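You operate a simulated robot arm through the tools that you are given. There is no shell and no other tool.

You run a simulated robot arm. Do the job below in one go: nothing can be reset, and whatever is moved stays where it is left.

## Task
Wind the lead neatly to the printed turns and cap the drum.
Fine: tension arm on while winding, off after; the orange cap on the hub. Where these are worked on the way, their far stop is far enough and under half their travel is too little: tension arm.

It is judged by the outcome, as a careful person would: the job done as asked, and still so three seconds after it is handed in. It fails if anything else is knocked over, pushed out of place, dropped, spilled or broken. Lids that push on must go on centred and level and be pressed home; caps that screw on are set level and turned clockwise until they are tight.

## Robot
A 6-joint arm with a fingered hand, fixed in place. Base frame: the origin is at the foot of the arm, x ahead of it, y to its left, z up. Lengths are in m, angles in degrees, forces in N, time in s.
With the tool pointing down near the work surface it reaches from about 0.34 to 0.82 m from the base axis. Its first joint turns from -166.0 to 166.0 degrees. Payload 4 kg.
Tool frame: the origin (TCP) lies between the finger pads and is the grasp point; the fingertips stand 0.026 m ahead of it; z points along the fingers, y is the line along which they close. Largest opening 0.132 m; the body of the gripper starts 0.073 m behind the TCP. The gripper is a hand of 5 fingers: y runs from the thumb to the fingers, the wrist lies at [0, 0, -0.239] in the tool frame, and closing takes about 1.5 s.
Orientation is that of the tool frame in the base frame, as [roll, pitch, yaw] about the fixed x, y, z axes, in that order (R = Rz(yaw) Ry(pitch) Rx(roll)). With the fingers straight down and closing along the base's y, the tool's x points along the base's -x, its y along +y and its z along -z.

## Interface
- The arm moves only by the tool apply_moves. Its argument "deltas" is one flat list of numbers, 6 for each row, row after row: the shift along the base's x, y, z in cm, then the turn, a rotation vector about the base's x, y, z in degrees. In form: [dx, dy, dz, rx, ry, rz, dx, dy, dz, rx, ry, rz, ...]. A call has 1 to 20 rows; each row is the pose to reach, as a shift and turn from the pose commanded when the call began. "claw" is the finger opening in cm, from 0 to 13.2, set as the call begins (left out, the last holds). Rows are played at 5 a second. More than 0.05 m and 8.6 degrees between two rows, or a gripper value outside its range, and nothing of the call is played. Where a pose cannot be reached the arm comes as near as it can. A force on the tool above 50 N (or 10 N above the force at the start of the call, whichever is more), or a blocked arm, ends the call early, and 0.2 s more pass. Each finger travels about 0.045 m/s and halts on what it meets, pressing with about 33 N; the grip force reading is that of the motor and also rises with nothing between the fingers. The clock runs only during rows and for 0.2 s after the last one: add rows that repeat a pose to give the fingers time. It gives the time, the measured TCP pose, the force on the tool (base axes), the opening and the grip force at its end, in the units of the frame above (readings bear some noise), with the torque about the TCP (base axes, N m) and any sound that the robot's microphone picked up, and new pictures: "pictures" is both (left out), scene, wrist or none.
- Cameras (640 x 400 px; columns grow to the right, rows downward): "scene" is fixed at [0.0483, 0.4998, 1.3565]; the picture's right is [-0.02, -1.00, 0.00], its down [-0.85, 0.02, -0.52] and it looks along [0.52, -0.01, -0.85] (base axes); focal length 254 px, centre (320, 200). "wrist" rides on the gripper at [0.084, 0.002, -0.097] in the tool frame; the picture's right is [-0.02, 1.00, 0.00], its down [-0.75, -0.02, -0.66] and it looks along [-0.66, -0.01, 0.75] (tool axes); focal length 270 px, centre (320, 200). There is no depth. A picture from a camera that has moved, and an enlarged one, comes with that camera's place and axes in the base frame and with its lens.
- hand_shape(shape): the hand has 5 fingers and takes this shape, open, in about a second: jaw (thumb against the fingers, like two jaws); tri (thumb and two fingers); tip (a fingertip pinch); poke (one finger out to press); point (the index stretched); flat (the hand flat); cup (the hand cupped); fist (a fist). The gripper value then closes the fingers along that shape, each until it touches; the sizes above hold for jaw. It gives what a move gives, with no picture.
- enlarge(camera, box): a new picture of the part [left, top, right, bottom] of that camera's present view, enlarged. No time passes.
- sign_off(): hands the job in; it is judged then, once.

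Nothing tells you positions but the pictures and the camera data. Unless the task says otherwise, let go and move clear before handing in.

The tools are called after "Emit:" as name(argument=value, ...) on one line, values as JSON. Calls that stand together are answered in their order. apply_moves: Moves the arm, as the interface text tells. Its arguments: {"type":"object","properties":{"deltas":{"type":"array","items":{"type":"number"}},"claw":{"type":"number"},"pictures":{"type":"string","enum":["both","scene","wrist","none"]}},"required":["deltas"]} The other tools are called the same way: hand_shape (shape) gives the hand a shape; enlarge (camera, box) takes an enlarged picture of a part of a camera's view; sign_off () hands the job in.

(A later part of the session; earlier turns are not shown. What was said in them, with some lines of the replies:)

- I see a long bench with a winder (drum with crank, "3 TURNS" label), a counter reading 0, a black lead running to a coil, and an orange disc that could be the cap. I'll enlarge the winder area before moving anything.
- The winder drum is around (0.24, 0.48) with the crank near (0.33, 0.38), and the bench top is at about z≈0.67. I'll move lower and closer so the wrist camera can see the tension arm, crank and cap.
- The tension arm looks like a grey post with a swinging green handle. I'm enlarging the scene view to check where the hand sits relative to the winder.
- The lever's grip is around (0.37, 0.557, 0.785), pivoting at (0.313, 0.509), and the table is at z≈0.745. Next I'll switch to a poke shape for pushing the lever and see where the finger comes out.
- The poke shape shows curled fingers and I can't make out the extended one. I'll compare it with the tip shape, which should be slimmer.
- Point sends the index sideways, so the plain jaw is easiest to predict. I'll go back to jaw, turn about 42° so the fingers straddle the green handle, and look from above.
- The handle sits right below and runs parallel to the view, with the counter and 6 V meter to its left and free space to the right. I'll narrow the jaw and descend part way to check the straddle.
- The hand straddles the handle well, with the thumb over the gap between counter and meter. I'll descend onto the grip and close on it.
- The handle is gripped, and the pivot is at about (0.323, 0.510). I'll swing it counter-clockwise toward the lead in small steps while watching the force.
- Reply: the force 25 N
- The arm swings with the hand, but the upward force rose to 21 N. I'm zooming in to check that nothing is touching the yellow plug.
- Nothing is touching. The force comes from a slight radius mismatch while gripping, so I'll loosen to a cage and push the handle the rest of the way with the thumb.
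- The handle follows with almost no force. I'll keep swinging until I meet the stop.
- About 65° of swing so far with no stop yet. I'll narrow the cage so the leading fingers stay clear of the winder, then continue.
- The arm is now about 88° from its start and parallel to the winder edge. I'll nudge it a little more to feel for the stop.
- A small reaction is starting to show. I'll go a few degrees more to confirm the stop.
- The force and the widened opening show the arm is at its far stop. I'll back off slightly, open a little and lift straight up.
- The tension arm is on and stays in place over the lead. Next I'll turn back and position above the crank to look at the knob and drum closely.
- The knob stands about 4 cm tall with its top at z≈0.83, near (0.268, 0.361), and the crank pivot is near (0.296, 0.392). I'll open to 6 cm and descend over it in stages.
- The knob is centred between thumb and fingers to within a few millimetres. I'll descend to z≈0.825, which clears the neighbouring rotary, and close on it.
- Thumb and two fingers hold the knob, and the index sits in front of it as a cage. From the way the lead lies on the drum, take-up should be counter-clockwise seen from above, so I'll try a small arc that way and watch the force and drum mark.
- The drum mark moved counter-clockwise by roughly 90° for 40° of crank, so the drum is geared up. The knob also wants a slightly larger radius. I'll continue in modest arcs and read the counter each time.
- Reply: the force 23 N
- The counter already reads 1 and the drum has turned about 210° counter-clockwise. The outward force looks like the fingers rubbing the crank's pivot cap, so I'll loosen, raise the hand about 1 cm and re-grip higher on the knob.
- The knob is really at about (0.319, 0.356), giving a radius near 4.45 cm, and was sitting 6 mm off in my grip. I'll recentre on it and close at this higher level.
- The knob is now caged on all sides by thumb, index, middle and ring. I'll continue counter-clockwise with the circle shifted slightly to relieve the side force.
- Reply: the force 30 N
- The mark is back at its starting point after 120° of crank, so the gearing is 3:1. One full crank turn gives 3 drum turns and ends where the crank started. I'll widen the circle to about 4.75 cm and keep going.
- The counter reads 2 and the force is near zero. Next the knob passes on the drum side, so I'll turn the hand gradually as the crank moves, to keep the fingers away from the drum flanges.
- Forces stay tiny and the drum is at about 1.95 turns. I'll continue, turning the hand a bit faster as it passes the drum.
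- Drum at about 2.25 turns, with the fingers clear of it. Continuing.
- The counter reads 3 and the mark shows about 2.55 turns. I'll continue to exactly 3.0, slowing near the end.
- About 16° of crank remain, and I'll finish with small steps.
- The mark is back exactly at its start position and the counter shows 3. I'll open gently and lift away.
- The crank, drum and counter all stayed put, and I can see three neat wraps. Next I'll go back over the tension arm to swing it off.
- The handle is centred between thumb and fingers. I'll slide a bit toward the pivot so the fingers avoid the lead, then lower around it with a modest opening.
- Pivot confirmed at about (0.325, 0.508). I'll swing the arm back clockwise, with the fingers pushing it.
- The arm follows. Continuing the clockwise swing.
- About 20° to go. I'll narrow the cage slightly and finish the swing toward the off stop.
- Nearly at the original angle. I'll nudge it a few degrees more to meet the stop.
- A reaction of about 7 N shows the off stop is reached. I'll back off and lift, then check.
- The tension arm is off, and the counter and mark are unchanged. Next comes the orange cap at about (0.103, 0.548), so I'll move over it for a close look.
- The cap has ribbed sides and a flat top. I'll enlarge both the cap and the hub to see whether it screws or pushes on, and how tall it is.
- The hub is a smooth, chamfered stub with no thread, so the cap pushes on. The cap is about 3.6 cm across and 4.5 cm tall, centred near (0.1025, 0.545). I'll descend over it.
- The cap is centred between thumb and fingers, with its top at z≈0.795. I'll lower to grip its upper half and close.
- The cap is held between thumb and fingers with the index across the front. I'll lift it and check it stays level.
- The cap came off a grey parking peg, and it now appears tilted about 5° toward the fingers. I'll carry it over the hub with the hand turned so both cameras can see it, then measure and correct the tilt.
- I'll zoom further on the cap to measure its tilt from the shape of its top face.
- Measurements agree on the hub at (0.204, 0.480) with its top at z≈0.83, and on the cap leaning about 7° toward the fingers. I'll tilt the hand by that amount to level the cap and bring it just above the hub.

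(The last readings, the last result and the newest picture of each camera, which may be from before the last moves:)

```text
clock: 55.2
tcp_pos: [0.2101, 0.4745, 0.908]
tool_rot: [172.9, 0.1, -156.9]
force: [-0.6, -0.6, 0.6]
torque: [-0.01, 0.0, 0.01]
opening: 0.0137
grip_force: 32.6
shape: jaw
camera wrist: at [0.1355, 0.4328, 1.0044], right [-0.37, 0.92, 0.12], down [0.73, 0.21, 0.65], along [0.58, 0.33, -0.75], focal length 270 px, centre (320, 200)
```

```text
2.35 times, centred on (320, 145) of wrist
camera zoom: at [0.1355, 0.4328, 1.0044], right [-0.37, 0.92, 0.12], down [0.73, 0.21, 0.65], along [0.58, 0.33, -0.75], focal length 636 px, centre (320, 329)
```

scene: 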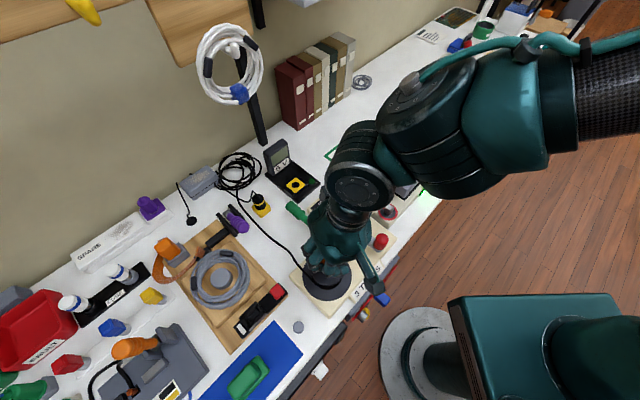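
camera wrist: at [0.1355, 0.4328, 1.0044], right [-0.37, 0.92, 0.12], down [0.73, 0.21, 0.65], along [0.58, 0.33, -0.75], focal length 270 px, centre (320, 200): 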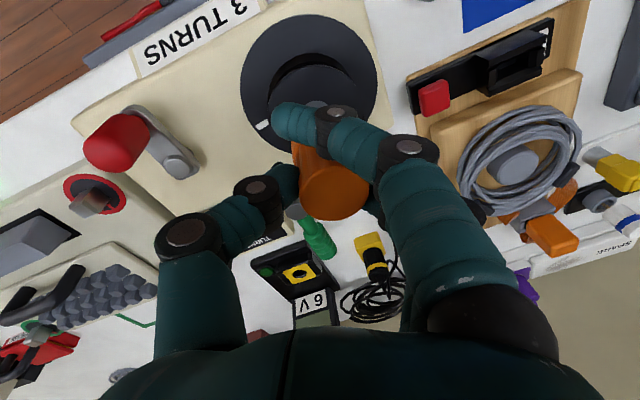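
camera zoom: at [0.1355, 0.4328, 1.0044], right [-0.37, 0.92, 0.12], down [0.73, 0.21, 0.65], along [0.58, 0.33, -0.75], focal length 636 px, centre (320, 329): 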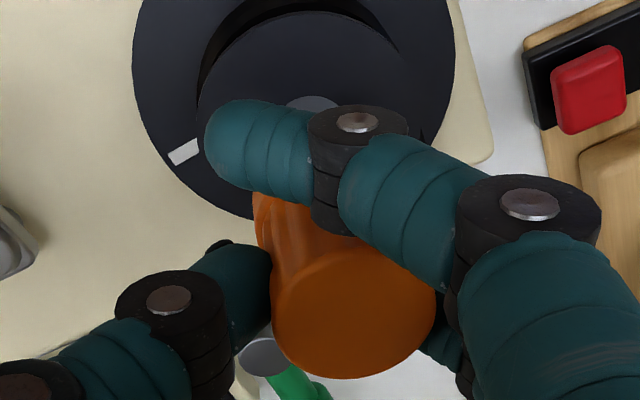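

The cap now lines up with vertical in the tilted view, and my estimates put it over the hub. I'll lower it in small steps and watch for contact.

Emit:
apply_moves(deltas=[0, 0, -1, 0, 0, 0, 0, 0, -2, 0, 0, 0, 0, 0, -2, 0, 0, 0])

Emit:
enlarge(camera="scene", box=[290, 220, 370, 300])

Emit:
enlarge(camera="wrist", box=[240, 60, 400, 230])

```text
clock: 56.0
tcp_pos: [0.2102, 0.4741, 0.8877]
tool_rot: [172.9, 0.0, -157.0]
force: [0.2, 0.3, -1.0]
torque: [-0.03, 0.01, 0.01]
opening: 0.0134
grip_force: 33.4
shape: jaw
camera wrist: at [0.1358, 0.4334, 0.9844], right [-0.37, 0.92, 0.12], down [0.73, 0.21, 0.65], along [0.58, 0.33, -0.75], focal length 270 px, centre (320, 200)
```

scene: 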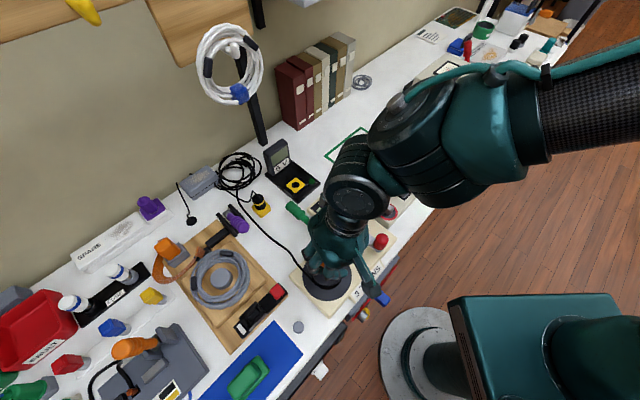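
wrist: 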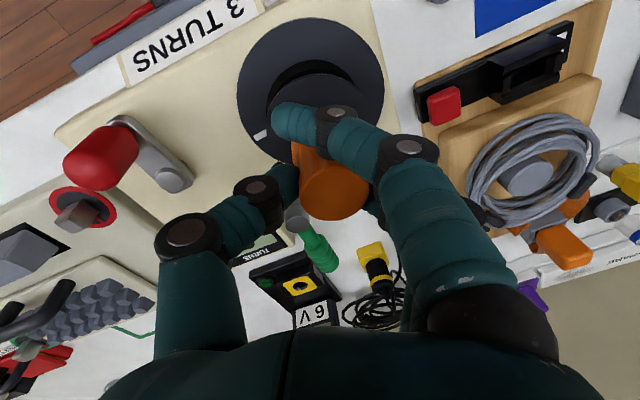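

```text
5.00 times, centred on (330, 260) of scene
camera zoom: at [0.0483, 0.4998, 1.3565], right [-0.02, -1.0, 0.0], down [-0.85, 0.02, -0.52], along [0.52, -0.01, -0.85], focal length 1268 px, centre (270, -100)
```

zoom: 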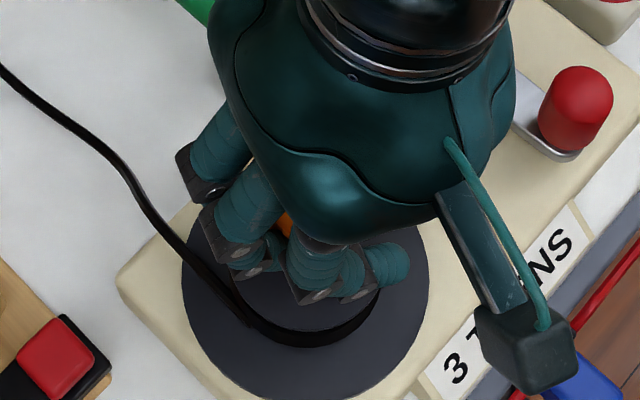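

```text
2.35 times, centred on (320, 145) of wrist
camera zoom: at [0.1358, 0.4334, 0.9844], right [-0.37, 0.92, 0.12], down [0.73, 0.21, 0.65], along [0.58, 0.33, -0.75], focal length 636 px, centre (320, 329)
```

zoom: 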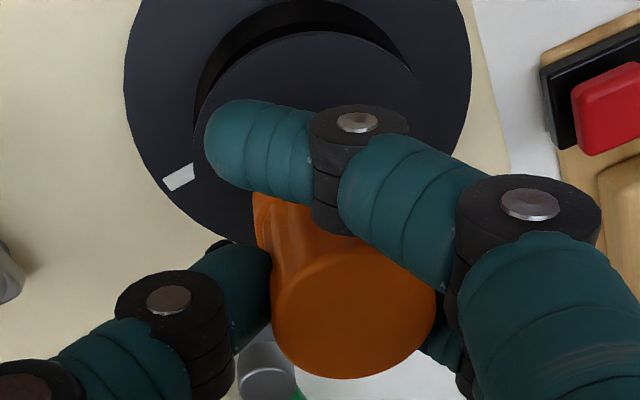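

No contact yet, and the cap's lower edge lines up with the predicted hub position within a couple of millimetres. I'll keep lowering in 3–4 mm steps.

Emit:
apply_moves(deltas=[0, 0, -0.4, 0, 0, 0, 0, 0, -0.8, 0, 0, 0], pictures="none")

Emit:
apply_moves(deltas=[0, 0, -0.3, 0, 0, 0], pictures="none")

```text
clock: 56.6
tcp_pos: [0.2105, 0.4739, 0.8796]
tool_rot: [173.0, -0.1, -156.8]
force: [-5.9, -2.7, 4.1]
torque: [0.1, 0.16, 0.05]
opening: 0.0138
grip_force: 32.4
shape: jaw
```

```text
clock: 57.0
tcp_pos: [0.2107, 0.4747, 0.8771]
tool_rot: [173.0, -0.2, -156.9]
force: [-13.8, -3.1, 5.3]
torque: [0.08, 0.27, 0.12]
opening: 0.0136
grip_force: 33.3
shape: jaw
```

The cap is engaging, with a sideways push mostly toward −x. I'll shift about 1.5 mm that way to relieve it and continue down.

Emit:
apply_moves(deltas=[-0.15, -0.04, 0, 0, 0, 0, -0.15, -0.04, -0.2, 0, 0, 0], pictures="none")

Emit:
apply_moves(deltas=[0, 0, -0.3, 0, 0, 0], pictures="wrist")

```text
clock: 57.6
tcp_pos: [0.2086, 0.4738, 0.8754]
tool_rot: [173.0, 0.0, -157.0]
force: [-9.3, -8.0, 9.0]
torque: [0.03, 0.22, 0.11]
opening: 0.0133
grip_force: 33.4
shape: jaw
```

```text
clock: 58.0
tcp_pos: [0.2108, 0.4749, 0.8732]
tool_rot: [172.8, 0.1, -157.0]
force: [-10.1, -15.6, 32.7]
torque: [0.03, 0.29, 0.09]
opening: 0.0151
grip_force: 33.0
shape: jaw
camera wrist: at [0.1345, 0.4325, 0.9695], right [-0.37, 0.92, 0.12], down [0.73, 0.2, 0.65], along [0.58, 0.33, -0.75], focal length 270 px, centre (320, 200)
```

wrist: 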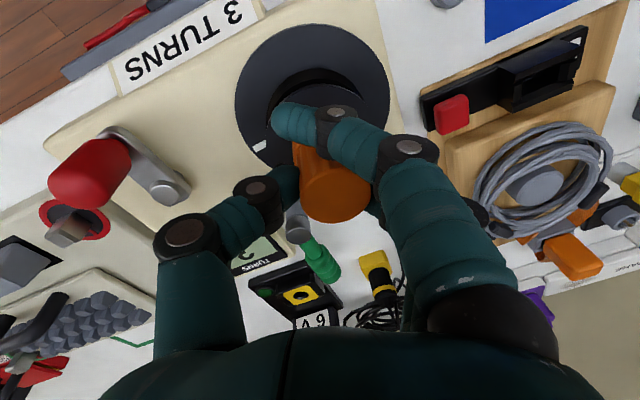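

Vertical force has jumped to 33 N, so I'm stopping to look at how the cap sits on the hub.

Emit:
enlarge(camera="wrist", box=[240, 60, 400, 230])

Emit:
enlarge(camera="scene", box=[300, 230, 360, 290])

```text
2.35 times, centred on (320, 145) of wrist
camera zoom: at [0.1345, 0.4325, 0.9695], right [-0.37, 0.92, 0.12], down [0.73, 0.2, 0.65], along [0.58, 0.33, -0.75], focal length 636 px, centre (320, 329)
```

zoom: 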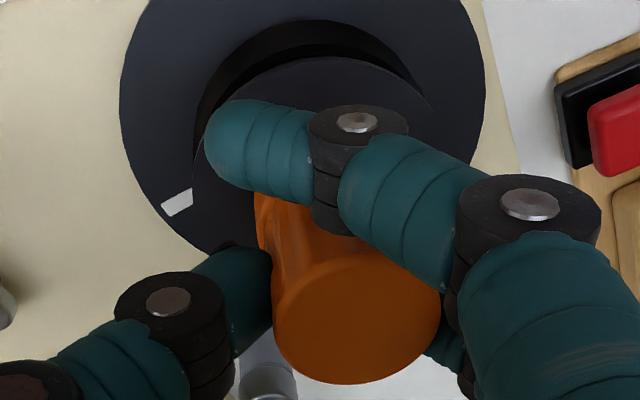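

```text
6.67 times, centred on (330, 260) of scene
camera zoom: at [0.0483, 0.4998, 1.3565], right [-0.02, -1.0, 0.0], down [-0.85, 0.02, -0.52], along [0.52, -0.01, -0.85], focal length 1691 px, centre (253, -200)
```

zoom: 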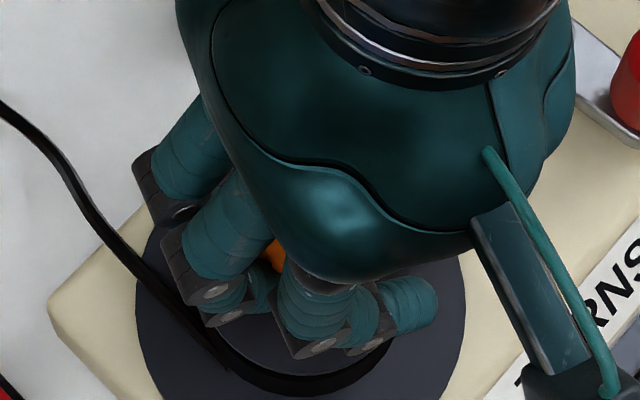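

The engagement depth suggests the cap is nearly fully on the roughly 1 cm hub. I'll open the hand, lift clear and look at it directly.

Emit:
apply_moves(deltas=[0, 0, 0, 0, 0, 0, 0, 0, 0, 0, 0, 0, 0, 0, 0, 0, 0, 0, 0, 0, 0, 0, 0, 0, 0, 0, 0, 0, 0, 0, 0, 0, 0, 0, 0, 0], claw=7.0, pictures="wrist")

Emit:
apply_moves(deltas=[0, 0, 2, 0, 0, 0, 0, 0, 5, 0, 0, 0, 0, 0, 8, -3.5, -1.5, 0, 0, 0, 11, -6.46, -2.7, 0])

Emit:
enlarge(camera="wrist", box=[240, 0, 440, 130])

Emit:
enlarge(camera="scene", box=[280, 220, 380, 310])

```text
clock: 59.4
tcp_pos: [0.2087, 0.4735, 0.8717]
tool_rot: [173.0, 0.0, -157.1]
force: [0.3, -0.4, -0.3]
torque: [0.0, 0.02, -0.01]
opening: 0.0692
grip_force: 0.2
shape: jaw
camera wrist: at [0.1346, 0.4329, 0.9682], right [-0.37, 0.92, 0.12], down [0.73, 0.21, 0.65], along [0.58, 0.33, -0.75], focal length 270 px, centre (320, 200)
```

wrist: 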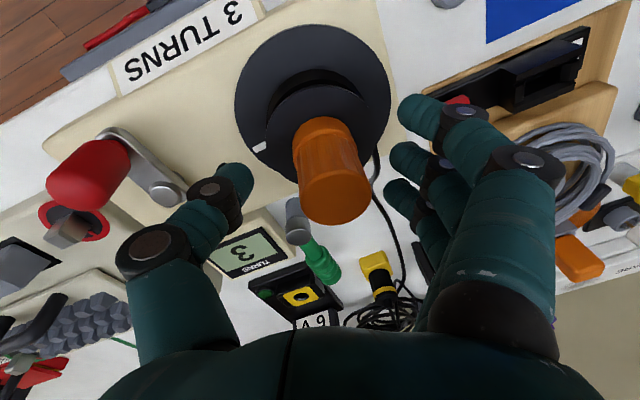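

```text
clock: 60.4
tcp_pos: [0.2098, 0.4757, 0.9824]
tool_rot: [-179.9, 0.0, -157.1]
force: [-0.4, 0.2, -0.2]
torque: [-0.03, 0.01, 0.01]
opening: 0.0692
grip_force: 0.0
shape: jaw
camera wrist: at [0.129, 0.4443, 1.0802], right [-0.37, 0.93, 0.0], down [0.7, 0.28, 0.66], along [0.61, 0.24, -0.75], focal length 270 px, centre (320, 200)
```

scene: 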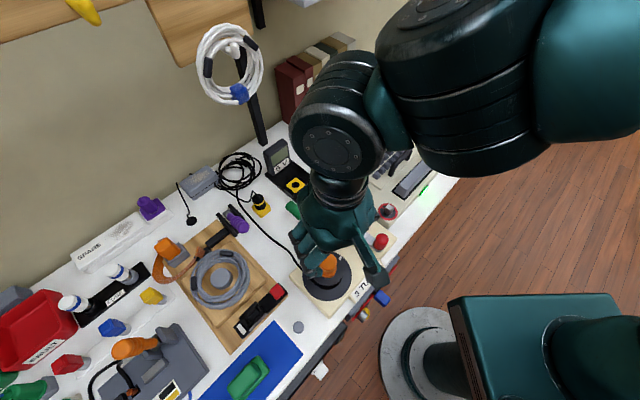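
wrist: 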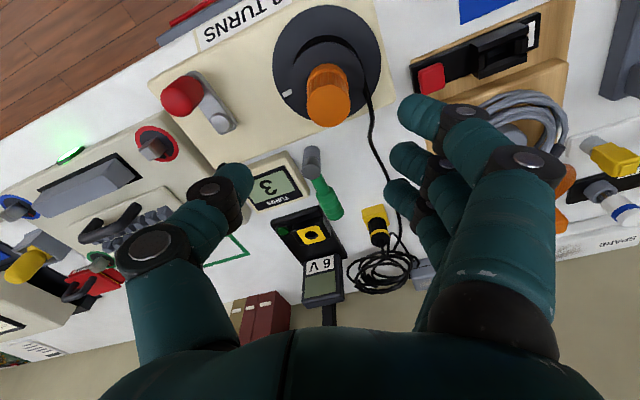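

```text
3.08 times, centred on (340, 65) of wrist
camera zoom: at [0.129, 0.4443, 1.0802], right [-0.37, 0.93, 0.0], down [0.7, 0.28, 0.66], along [0.61, 0.24, -0.75], focal length 832 px, centre (258, 615)
```

zoom: 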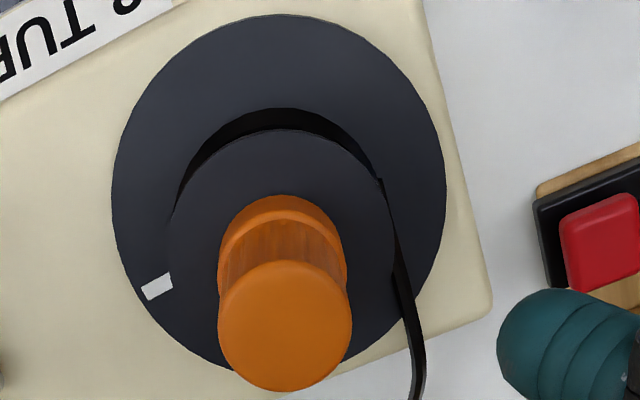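

```text
4.44 times, centred on (330, 265) of scene
camera zoom: at [0.0483, 0.4998, 1.3565], right [-0.02, -1.0, 0.0], down [-0.85, 0.02, -0.52], along [0.52, -0.01, -0.85], focal length 1127 px, centre (276, -89)
```

zoom: 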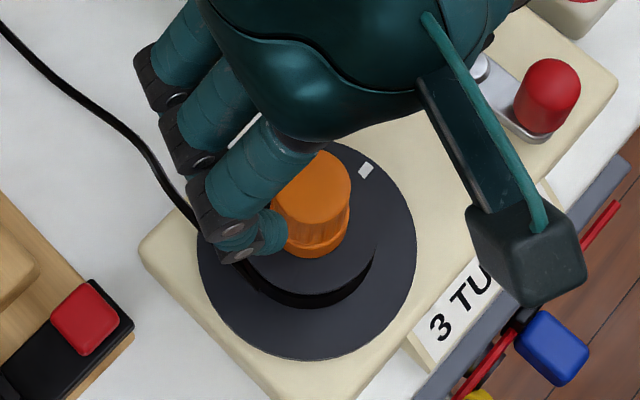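

The cap is standing upright on the hub and the drum mark hasn't moved. To make sure it's home, I'll close the hand into a blunt pusher and line it up over the cap's top.

Emit:
apply_moves(deltas=[0, 0.4, 0, 0, 0, 0, 0, 0.8, 0, 0, 0, 0, 0, 0.8, 0, 0, 0, 0, 0, 0.8, 0, 0, 0, 0, 0, 0.8, 0, 0, 0, 0, 0, 0.8, 0, 0, 0, 0, 0, 0.8, 0, 0, 0, 0, 0, 0.8, -3, 0, 0, 0], claw=0)

Emit:
enlarge(camera="wrist", box=[220, 50, 420, 230])

Emit:
enlarge(camera="scene", box=[280, 220, 380, 310])

```text
clock: 62.2
tcp_pos: [0.209, 0.4833, 0.9523]
tool_rot: [179.9, 0.1, -157.0]
force: [0.5, -0.1, 0.0]
torque: [0.02, 0.02, 0.0]
opening: 0.0
grip_force: 33.3
shape: jaw
camera wrist: at [0.1303, 0.4522, 1.0493], right [-0.37, 0.93, 0.0], down [0.7, 0.28, 0.66], along [0.61, 0.24, -0.75], focal length 270 px, centre (320, 200)
```

scene: 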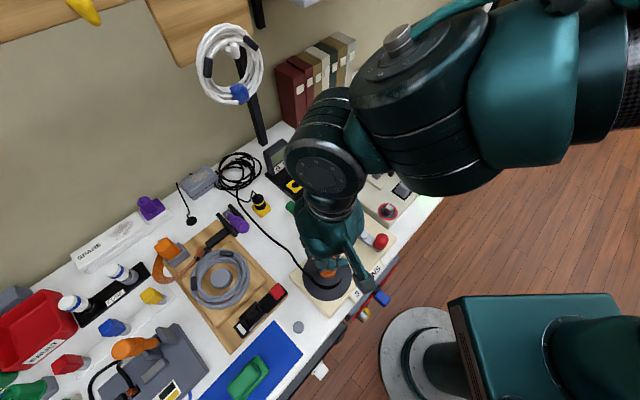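
wrist: 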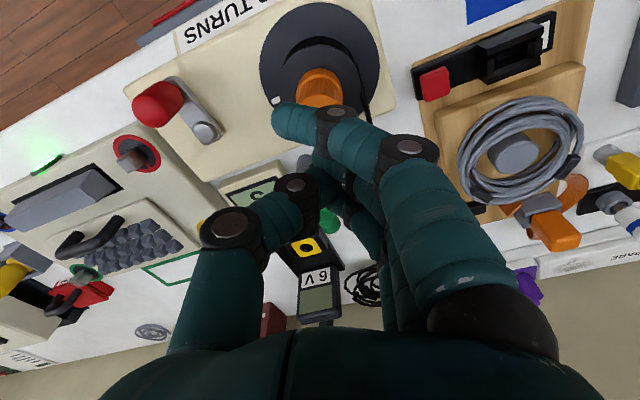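

```text
2.22 times, centred on (320, 140) of wrist
camera zoom: at [0.1303, 0.4522, 1.0493], right [-0.37, 0.93, 0.0], down [0.7, 0.28, 0.66], along [0.61, 0.24, -0.75], focal length 601 px, centre (320, 333)
```

zoom: 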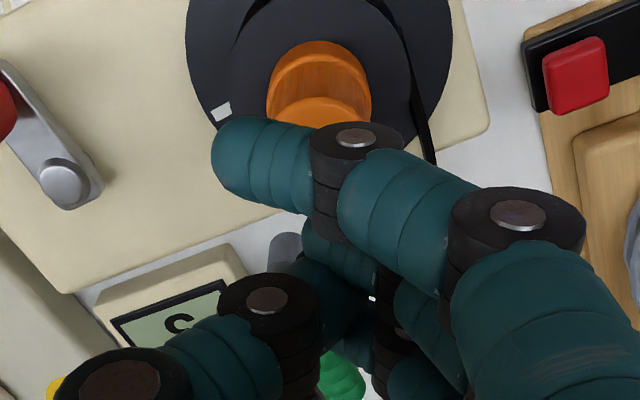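

```text
4.44 times, centred on (330, 265) of scene
camera zoom: at [0.0483, 0.4998, 1.3565], right [-0.02, -1.0, 0.0], down [-0.85, 0.02, -0.52], along [0.52, -0.01, -0.85], focal length 1127 px, centre (276, -89)
```

zoom: 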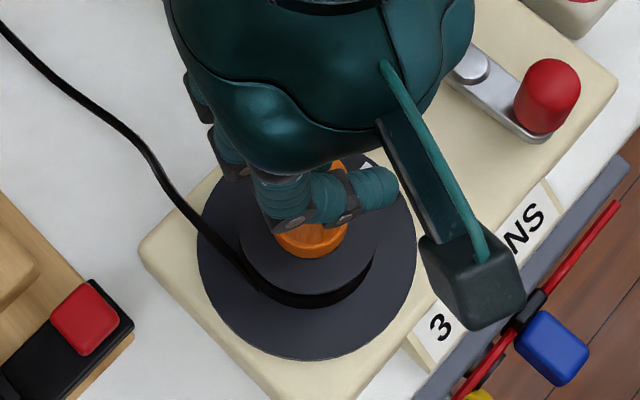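

The closed fingertips are above the cap. I'll lower gently until contact and then press.

Emit:
apply_moves(deltas=[0, 0, -2.5, 0, 0, 0, 0, 0, -4.5, 0, 0, 0, 0, 0, -5.0, 0, 0, 0, 0, 0, -5.5, 0, 0, 0], pictures="none")

Emit:
apply_moves(deltas=[0, 0, -0.4, 0, 0, 0, 0, 0, -0.8, 0, 0, 0], pictures="none")

```text
clock: 63.2
tcp_pos: [0.2095, 0.4857, 0.9037]
tool_rot: [179.5, 0.2, -156.8]
force: [-1.6, -3.6, 20.2]
torque: [-0.15, 0.12, 0.06]
opening: 0.0
grip_force: 32.4
shape: jaw
stopped in row 4: the force on the tool passed its limit at 54 N (the readings are from after the stop); the commanded pose is now the measured one
```

```text
clock: 63.7
tcp_pos: [0.2091, 0.4881, 0.902]
tool_rot: [179.1, 0.5, -156.7]
force: [-0.9, -4.6, 23.6]
torque: [-0.13, 0.08, 0.0]
opening: 0.0
grip_force: 33.1
shape: jaw
stopped in row 2: the force on the tool passed its limit at 57 N (the readings are from after the stop); the commanded pose is now the measured one
```

I pressed twice at over 50 N near z≈0.902. I'll lift off and check the seating from another view.

Emit:
apply_moves(deltas=[0, 0, 2, 0, 0, 0, 0, -0.5, 5, 0, 0, 0, -2, -3, 7, 0, 0, 0, -5, -6, 7, 0, 0, 0], claw=3)

Emit:
enlarge(camera="wrist", box=[260, 30, 420, 150])

Emit:
enlarge(camera="scene", box=[290, 225, 370, 305])

```text
clock: 64.7
tcp_pos: [0.1651, 0.422, 0.9466]
tool_rot: [-178.5, -1.6, -157.6]
force: [0.2, -0.4, -0.6]
torque: [0.03, 0.0, -0.02]
opening: 0.0291
grip_force: 0.0
shape: jaw
camera wrist: at [0.0869, 0.3971, 1.0469], right [-0.36, 0.93, -0.03], down [0.71, 0.3, 0.64], along [0.6, 0.21, -0.77], focal length 270 px, centre (320, 200)
```

scene: 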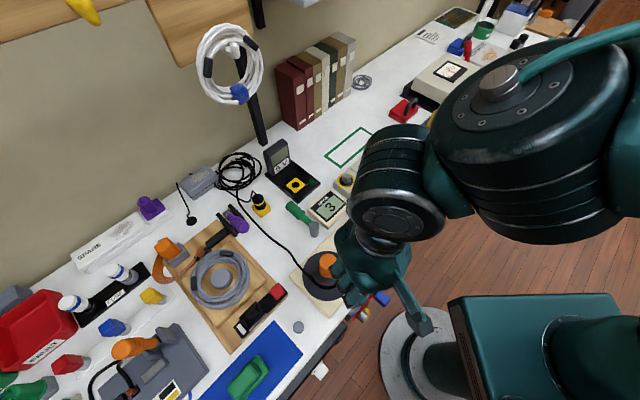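
wrist: 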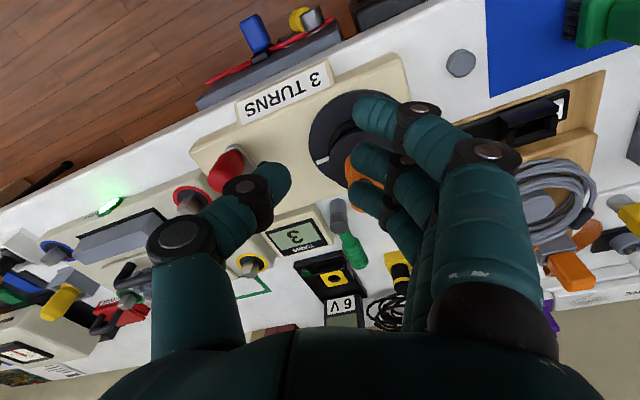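

```text
3.33 times, centred on (340, 90) of wrist
camera zoom: at [0.0869, 0.3971, 1.0469], right [-0.36, 0.93, -0.03], down [0.71, 0.3, 0.64], along [0.6, 0.21, -0.77], focal length 901 px, centre (253, 567)
```

zoom: 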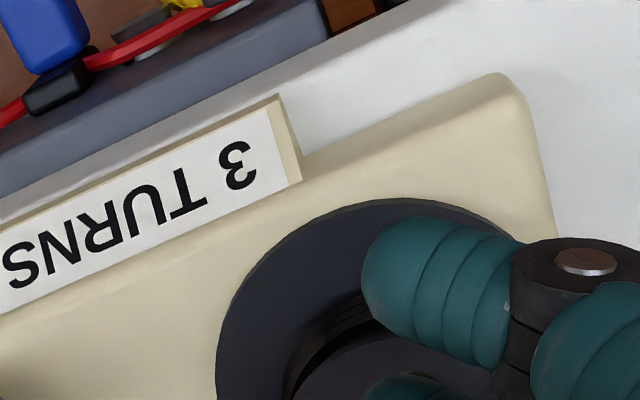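

```text
5.00 times, centred on (330, 265) of scene
camera zoom: at [0.0483, 0.4998, 1.3565], right [-0.02, -1.0, 0.0], down [-0.85, 0.02, -0.52], along [0.52, -0.01, -0.85], focal length 1268 px, centre (270, -125)
```

zoom: 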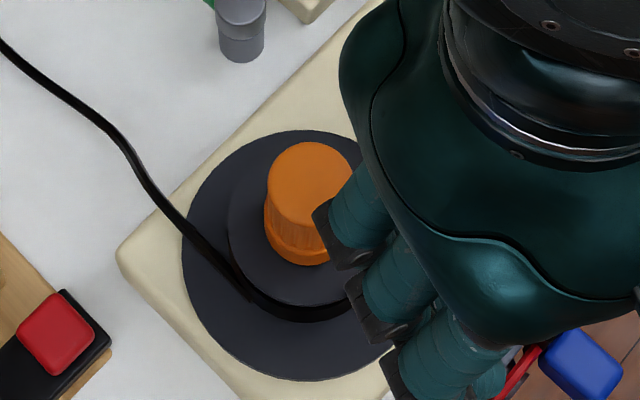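

From the scene view the cap looks seated on the flange. I'll let the arm settle and read its pose, then return to the same viewpoint as before the press for comparison.

Emit:
apply_moves(deltas=[0, 0, 0, 0, 0, 0, 0, 0, 0, 0, 0, 0], pictures="none")

```text
clock: 65.3
tcp_pos: [0.1652, 0.4252, 0.9497]
tool_rot: [-178.6, -1.4, -157.4]
force: [-0.1, 0.2, 1.0]
torque: [0.01, -0.02, -0.02]
opening: 0.0297
grip_force: 0.0
shape: jaw
```

Emit:
apply_moves(deltas=[0, 0, 3.2, 1.83, -0.75, 0, 2, 2, 3.2, 1.83, -0.75, 0, 4.5, 5.0, 3.2, 1.83, -0.75, 0, 4.5, 5.0, 3.2, 1.83, -0.75, 0, 4.5, 5.0, 3.2, 1.83, -0.75, 0], claw=7)

Emit:
enlarge(camera="wrist", box=[240, 0, 440, 130])

Emit:
enlarge(camera="scene", box=[280, 220, 380, 310])

```text
clock: 66.5
tcp_pos: [0.2051, 0.4786, 1.0037]
tool_rot: [177.8, 1.9, -156.8]
force: [-0.1, 0.2, -0.3]
torque: [0.04, 0.01, -0.02]
opening: 0.0688
grip_force: 0.0
shape: jaw
camera wrist: at [0.1234, 0.4433, 1.0973], right [-0.38, 0.93, 0.04], down [0.69, 0.25, 0.68], along [0.62, 0.28, -0.73], focal length 270 px, centre (320, 200)
```

scene: 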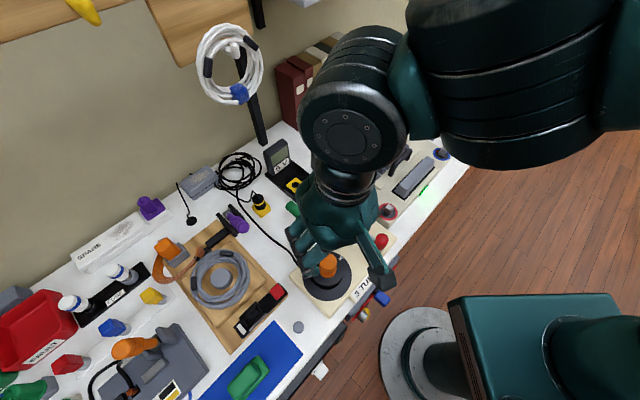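
wrist: 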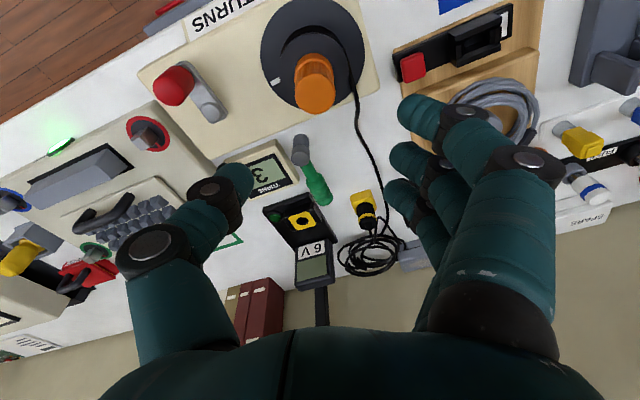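

```text
3.08 times, centred on (340, 65) of wrist
camera zoom: at [0.1234, 0.4433, 1.0973], right [-0.38, 0.93, 0.04], down [0.69, 0.25, 0.68], along [0.62, 0.28, -0.73], focal length 832 px, centre (258, 615)
```

zoom: 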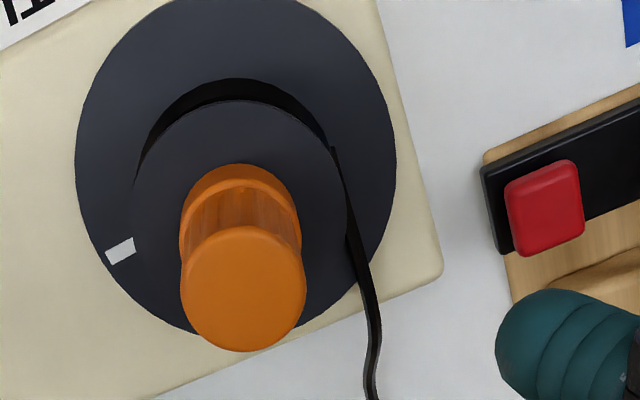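

```text
4.44 times, centred on (330, 265) of scene
camera zoom: at [0.0483, 0.4998, 1.3565], right [-0.02, -1.0, 0.0], down [-0.85, 0.02, -0.52], along [0.52, -0.01, -0.85], focal length 1127 px, centre (276, -89)
```

zoom: 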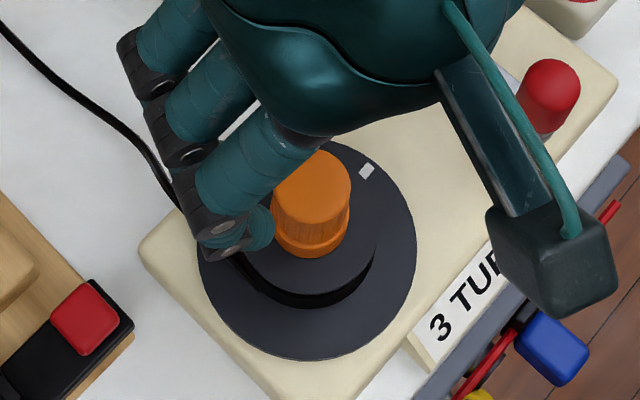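

The cap hasn't shifted between the two views, so it was already at rest at that height. I'll enlarge the rim area to check for any gap or tilt.

Emit:
enlarge(camera="scene", box=[315, 245, 345, 285])

Emit:
enlarge(camera="wrist", box=[280, 35, 350, 120])

```text
10.00 times, centred on (330, 265) of scene
camera zoom: at [0.0483, 0.4998, 1.3565], right [-0.02, -1.0, 0.0], down [-0.85, 0.02, -0.52], along [0.52, -0.01, -0.85], focal length 2536 px, centre (220, -450)
```

zoom: 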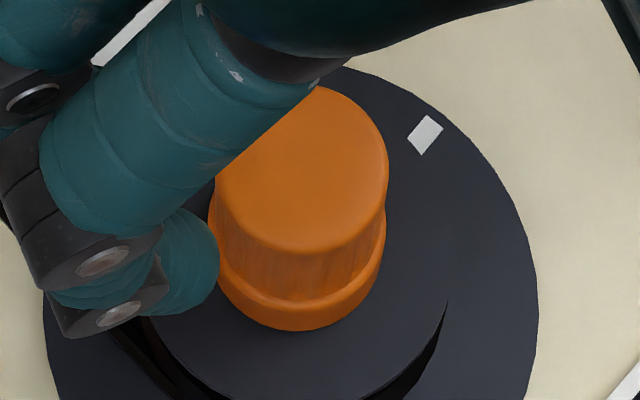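

```text
4.71 times, centred on (315, 78) of wrist
camera zoom: at [0.1234, 0.4433, 1.0973], right [-0.38, 0.93, 0.04], down [0.69, 0.25, 0.68], along [0.62, 0.28, -0.73], focal length 1272 px, centre (344, 776)
```

zoom: 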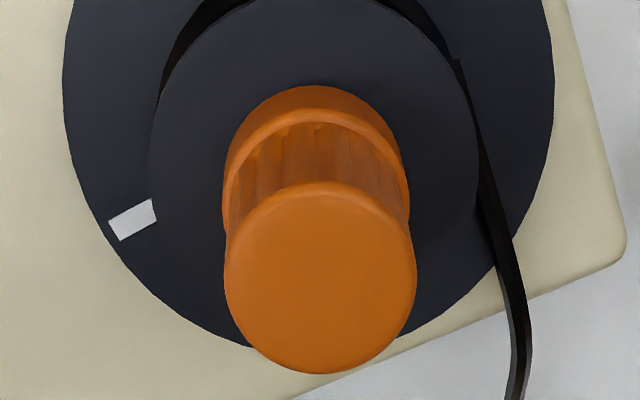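

The cap looks level and flush, with no visible gap. I'll straighten the hand and do one more centred press, to confirm it stops at the same height and is fully home.

Emit:
apply_moves(deltas=[0.36, 0.42, 0, -2.77, 0.88, 0, 0.36, 0.42, -2, -2.77, 0.88, 0, 0.36, 0.42, -4, -2.77, 0.88, 0, 0.36, 0.42, -6, -2.77, 0.88, 0, 0.36, 0.42, -6.5, -2.77, 0.88, 0, 0.36, 0.42, -6.5, -2.77, 0.88, 0, 0.36, 0.42, -6.5, -2.77, 0.88, 0, 0.36, 0.42, -6.5, -2.77, 0.88, 0], claw=0)

Emit:
enlarge(camera="wrist", box=[220, 50, 420, 230])

```text
clock: 68.3
tcp_pos: [0.2077, 0.4825, 0.9369]
tool_rot: [-179.9, 0.0, -156.7]
force: [0.8, -1.2, 0.7]
torque: [0.01, 0.01, 0.02]
opening: 0.0002
grip_force: 33.2
shape: jaw
camera wrist: at [0.1285, 0.452, 1.0346], right [-0.38, 0.93, 0.0], down [0.7, 0.28, 0.66], along [0.61, 0.25, -0.75], focal length 270 px, centre (320, 200)
```

scene: 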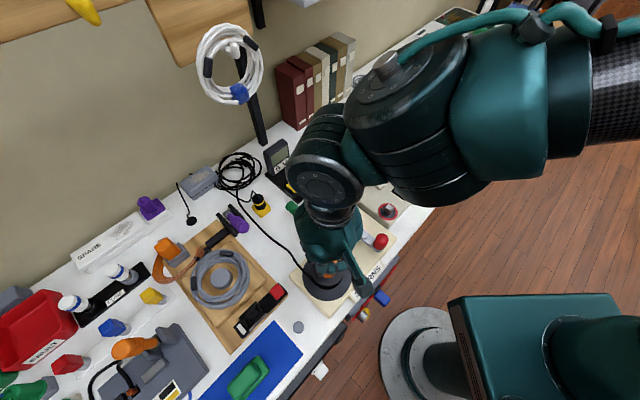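
wrist: 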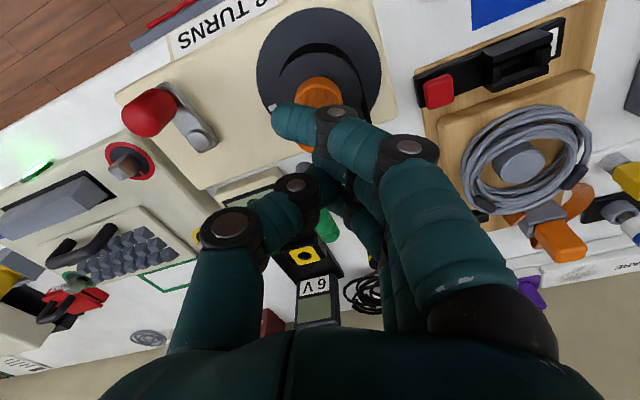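

```text
2.22 times, centred on (320, 140) of wrist
camera zoom: at [0.1285, 0.452, 1.0346], right [-0.38, 0.93, 0.0], down [0.7, 0.28, 0.66], along [0.61, 0.25, -0.75], focal length 601 px, centre (320, 333)
```

zoom: 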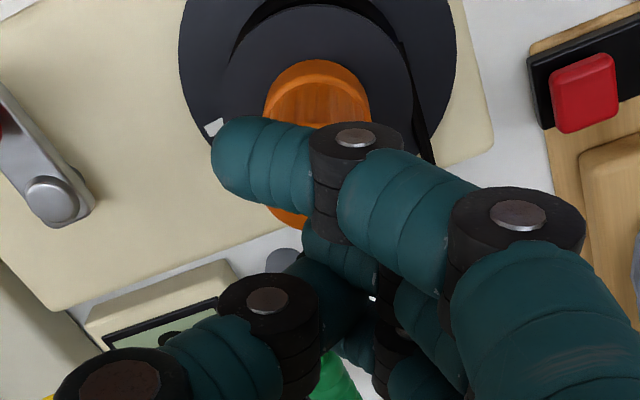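

Emit:
apply_moves(deltas=[0, 0, -1.5, 0, 0, 0, 0, 0, -2.6, 0, 0, 0, 0, 0, -3.0, 0, 0, 0, 0, 0, -3.2, 0, 0, 0, 0, 0, -3.4, 0, 0, 0, 0, 0, -3.6, 0, 0, 0, 0, 0, -3.8, 0, 0, 0, 0, 0, -4.0, 0, 0, 0], pictures="scene")

```text
clock: 70.1
tcp_pos: [0.2075, 0.4846, 0.9034]
tool_rot: [179.6, 0.3, -156.6]
force: [-1.5, -4.4, 20.6]
torque: [-0.09, 0.11, 0.02]
opening: 0.0001
grip_force: 32.7
shape: jaw
stopped in row 8: the force on the tool passed its limit at 53 N (the readings are from after the stop); the commanded pose is now the measured one
```

scene: 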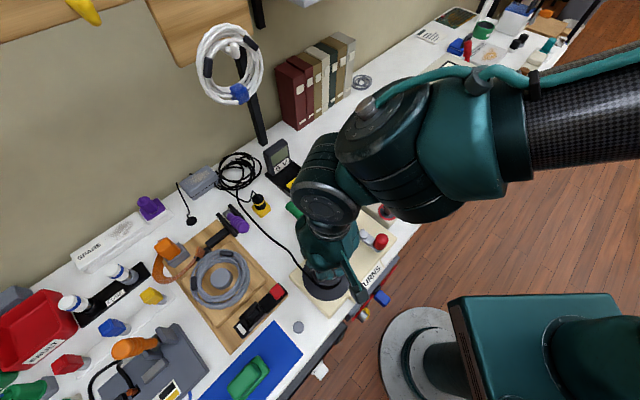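

It stopped at the same height, so the cap is fully home. I'll lift straight up, back away clear of everything, and do a final check.

Emit:
apply_moves(deltas=[0, 0, 2, 0, 0, 0, 0, 0, 5, 0, 0, 0, 0, 0, 9, 0, 0, 0, 0, 0, 12, 0, 0, 0], pictures="none")

Emit:
apply_moves(deltas=[2, -4, 2, 0, 0, 0, 4, -8, 4, 0, 0, 0, 6, -12, 6, 0, 0, 0, 8, -16, 8, 0, 0, 0, 10, -20, 10, 0, 0, 0, 10, -20, 10, 0, 0, 0], claw=5)

Emit:
enlarge(camera="scene", box=[240, 180, 420, 340])

Emit:
enlarge(camera="scene", box=[300, 235, 360, 295])

```text
clock: 71.1
tcp_pos: [0.2082, 0.4848, 1.0206]
tool_rot: [179.7, 0.2, -156.6]
force: [-0.2, 0.8, -0.3]
torque: [-0.02, 0.01, 0.03]
opening: 0.0001
grip_force: 32.4
shape: jaw
```

```text
clock: 72.5
tcp_pos: [0.3066, 0.2834, 1.1233]
tool_rot: [179.7, 0.3, -156.5]
force: [-0.2, -0.1, -0.2]
torque: [-0.03, 0.0, 0.02]
opening: 0.0495
grip_force: 0.1
shape: jaw
camera wrist: at [0.2277, 0.2523, 1.2197], right [-0.38, 0.93, 0.01], down [0.7, 0.28, 0.66], along [0.61, 0.25, -0.75], focal length 270 px, centre (320, 200)
```

scene: 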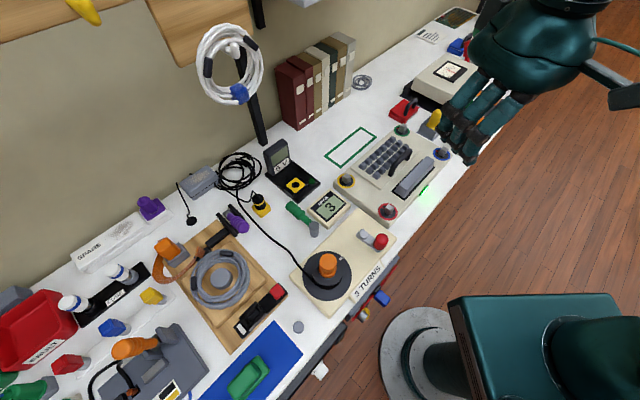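
wrist: 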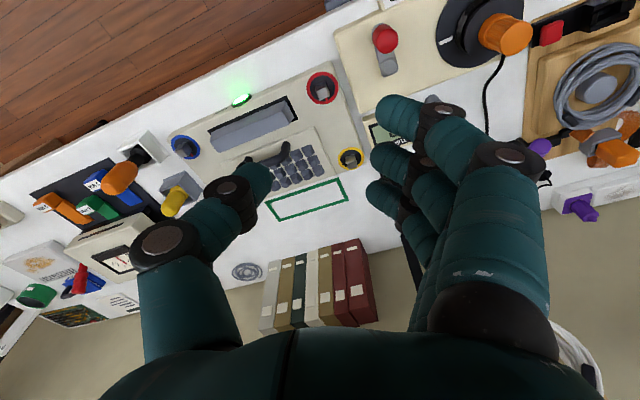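

```text
2.50 times, centred on (330, 260) of scene
camera zoom: at [0.0483, 0.4998, 1.3565], right [-0.02, -1.0, 0.0], down [-0.85, 0.02, -0.52], along [0.52, -0.01, -0.85], focal length 634 px, centre (295, 50)
```

zoom: 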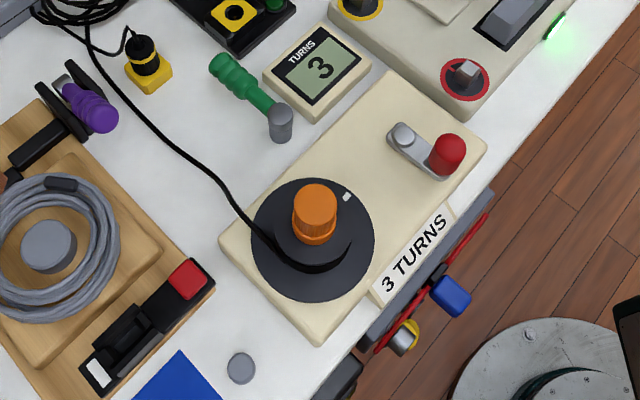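

```text
6.67 times, centred on (330, 265) of scene
camera zoom: at [0.0483, 0.4998, 1.3565], right [-0.02, -1.0, 0.0], down [-0.85, 0.02, -0.52], along [0.52, -0.01, -0.85], focal length 1691 px, centre (253, -233)
```

zoom: 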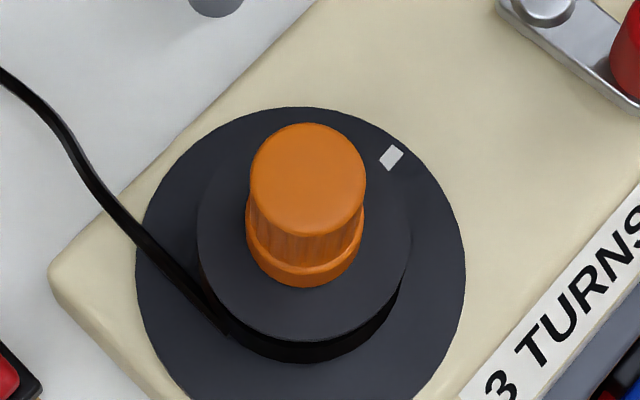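

The counter reads 3 and the drum mark is back at its start. The tension arm is off, the orange cap sits level and pressed home, and nothing else on the bench has moved. The hand is clear, so I'm handing the job in.

Emit:
sign_off()

```text
The job is handed in.
```

The lead is wound to the printed 3 turns and the drum is capped. I've handed the job in, and no verdict has come back yet.

- **Winding:** The counter reads 3, and the drum's white mark is back exactly where it started. One crank turn gives three drum turns, so the crank also ended where it began.
- **Tension arm:** I swung it to its far stop before winding. After winding I returned it to its off stop, and it sits where it was at the start.
- **Cap:** The orange cap sits upright on the hub. I pressed it three times at over 50 N, and the last press stopped at the same height as the first, so I take it as fully home. I treated it as a push-on cap because the hub has no visible thread and the cap lifted straight off its parking peg.

In the last picture nothing else on the bench had moved, and the hand was open and clear of everything.
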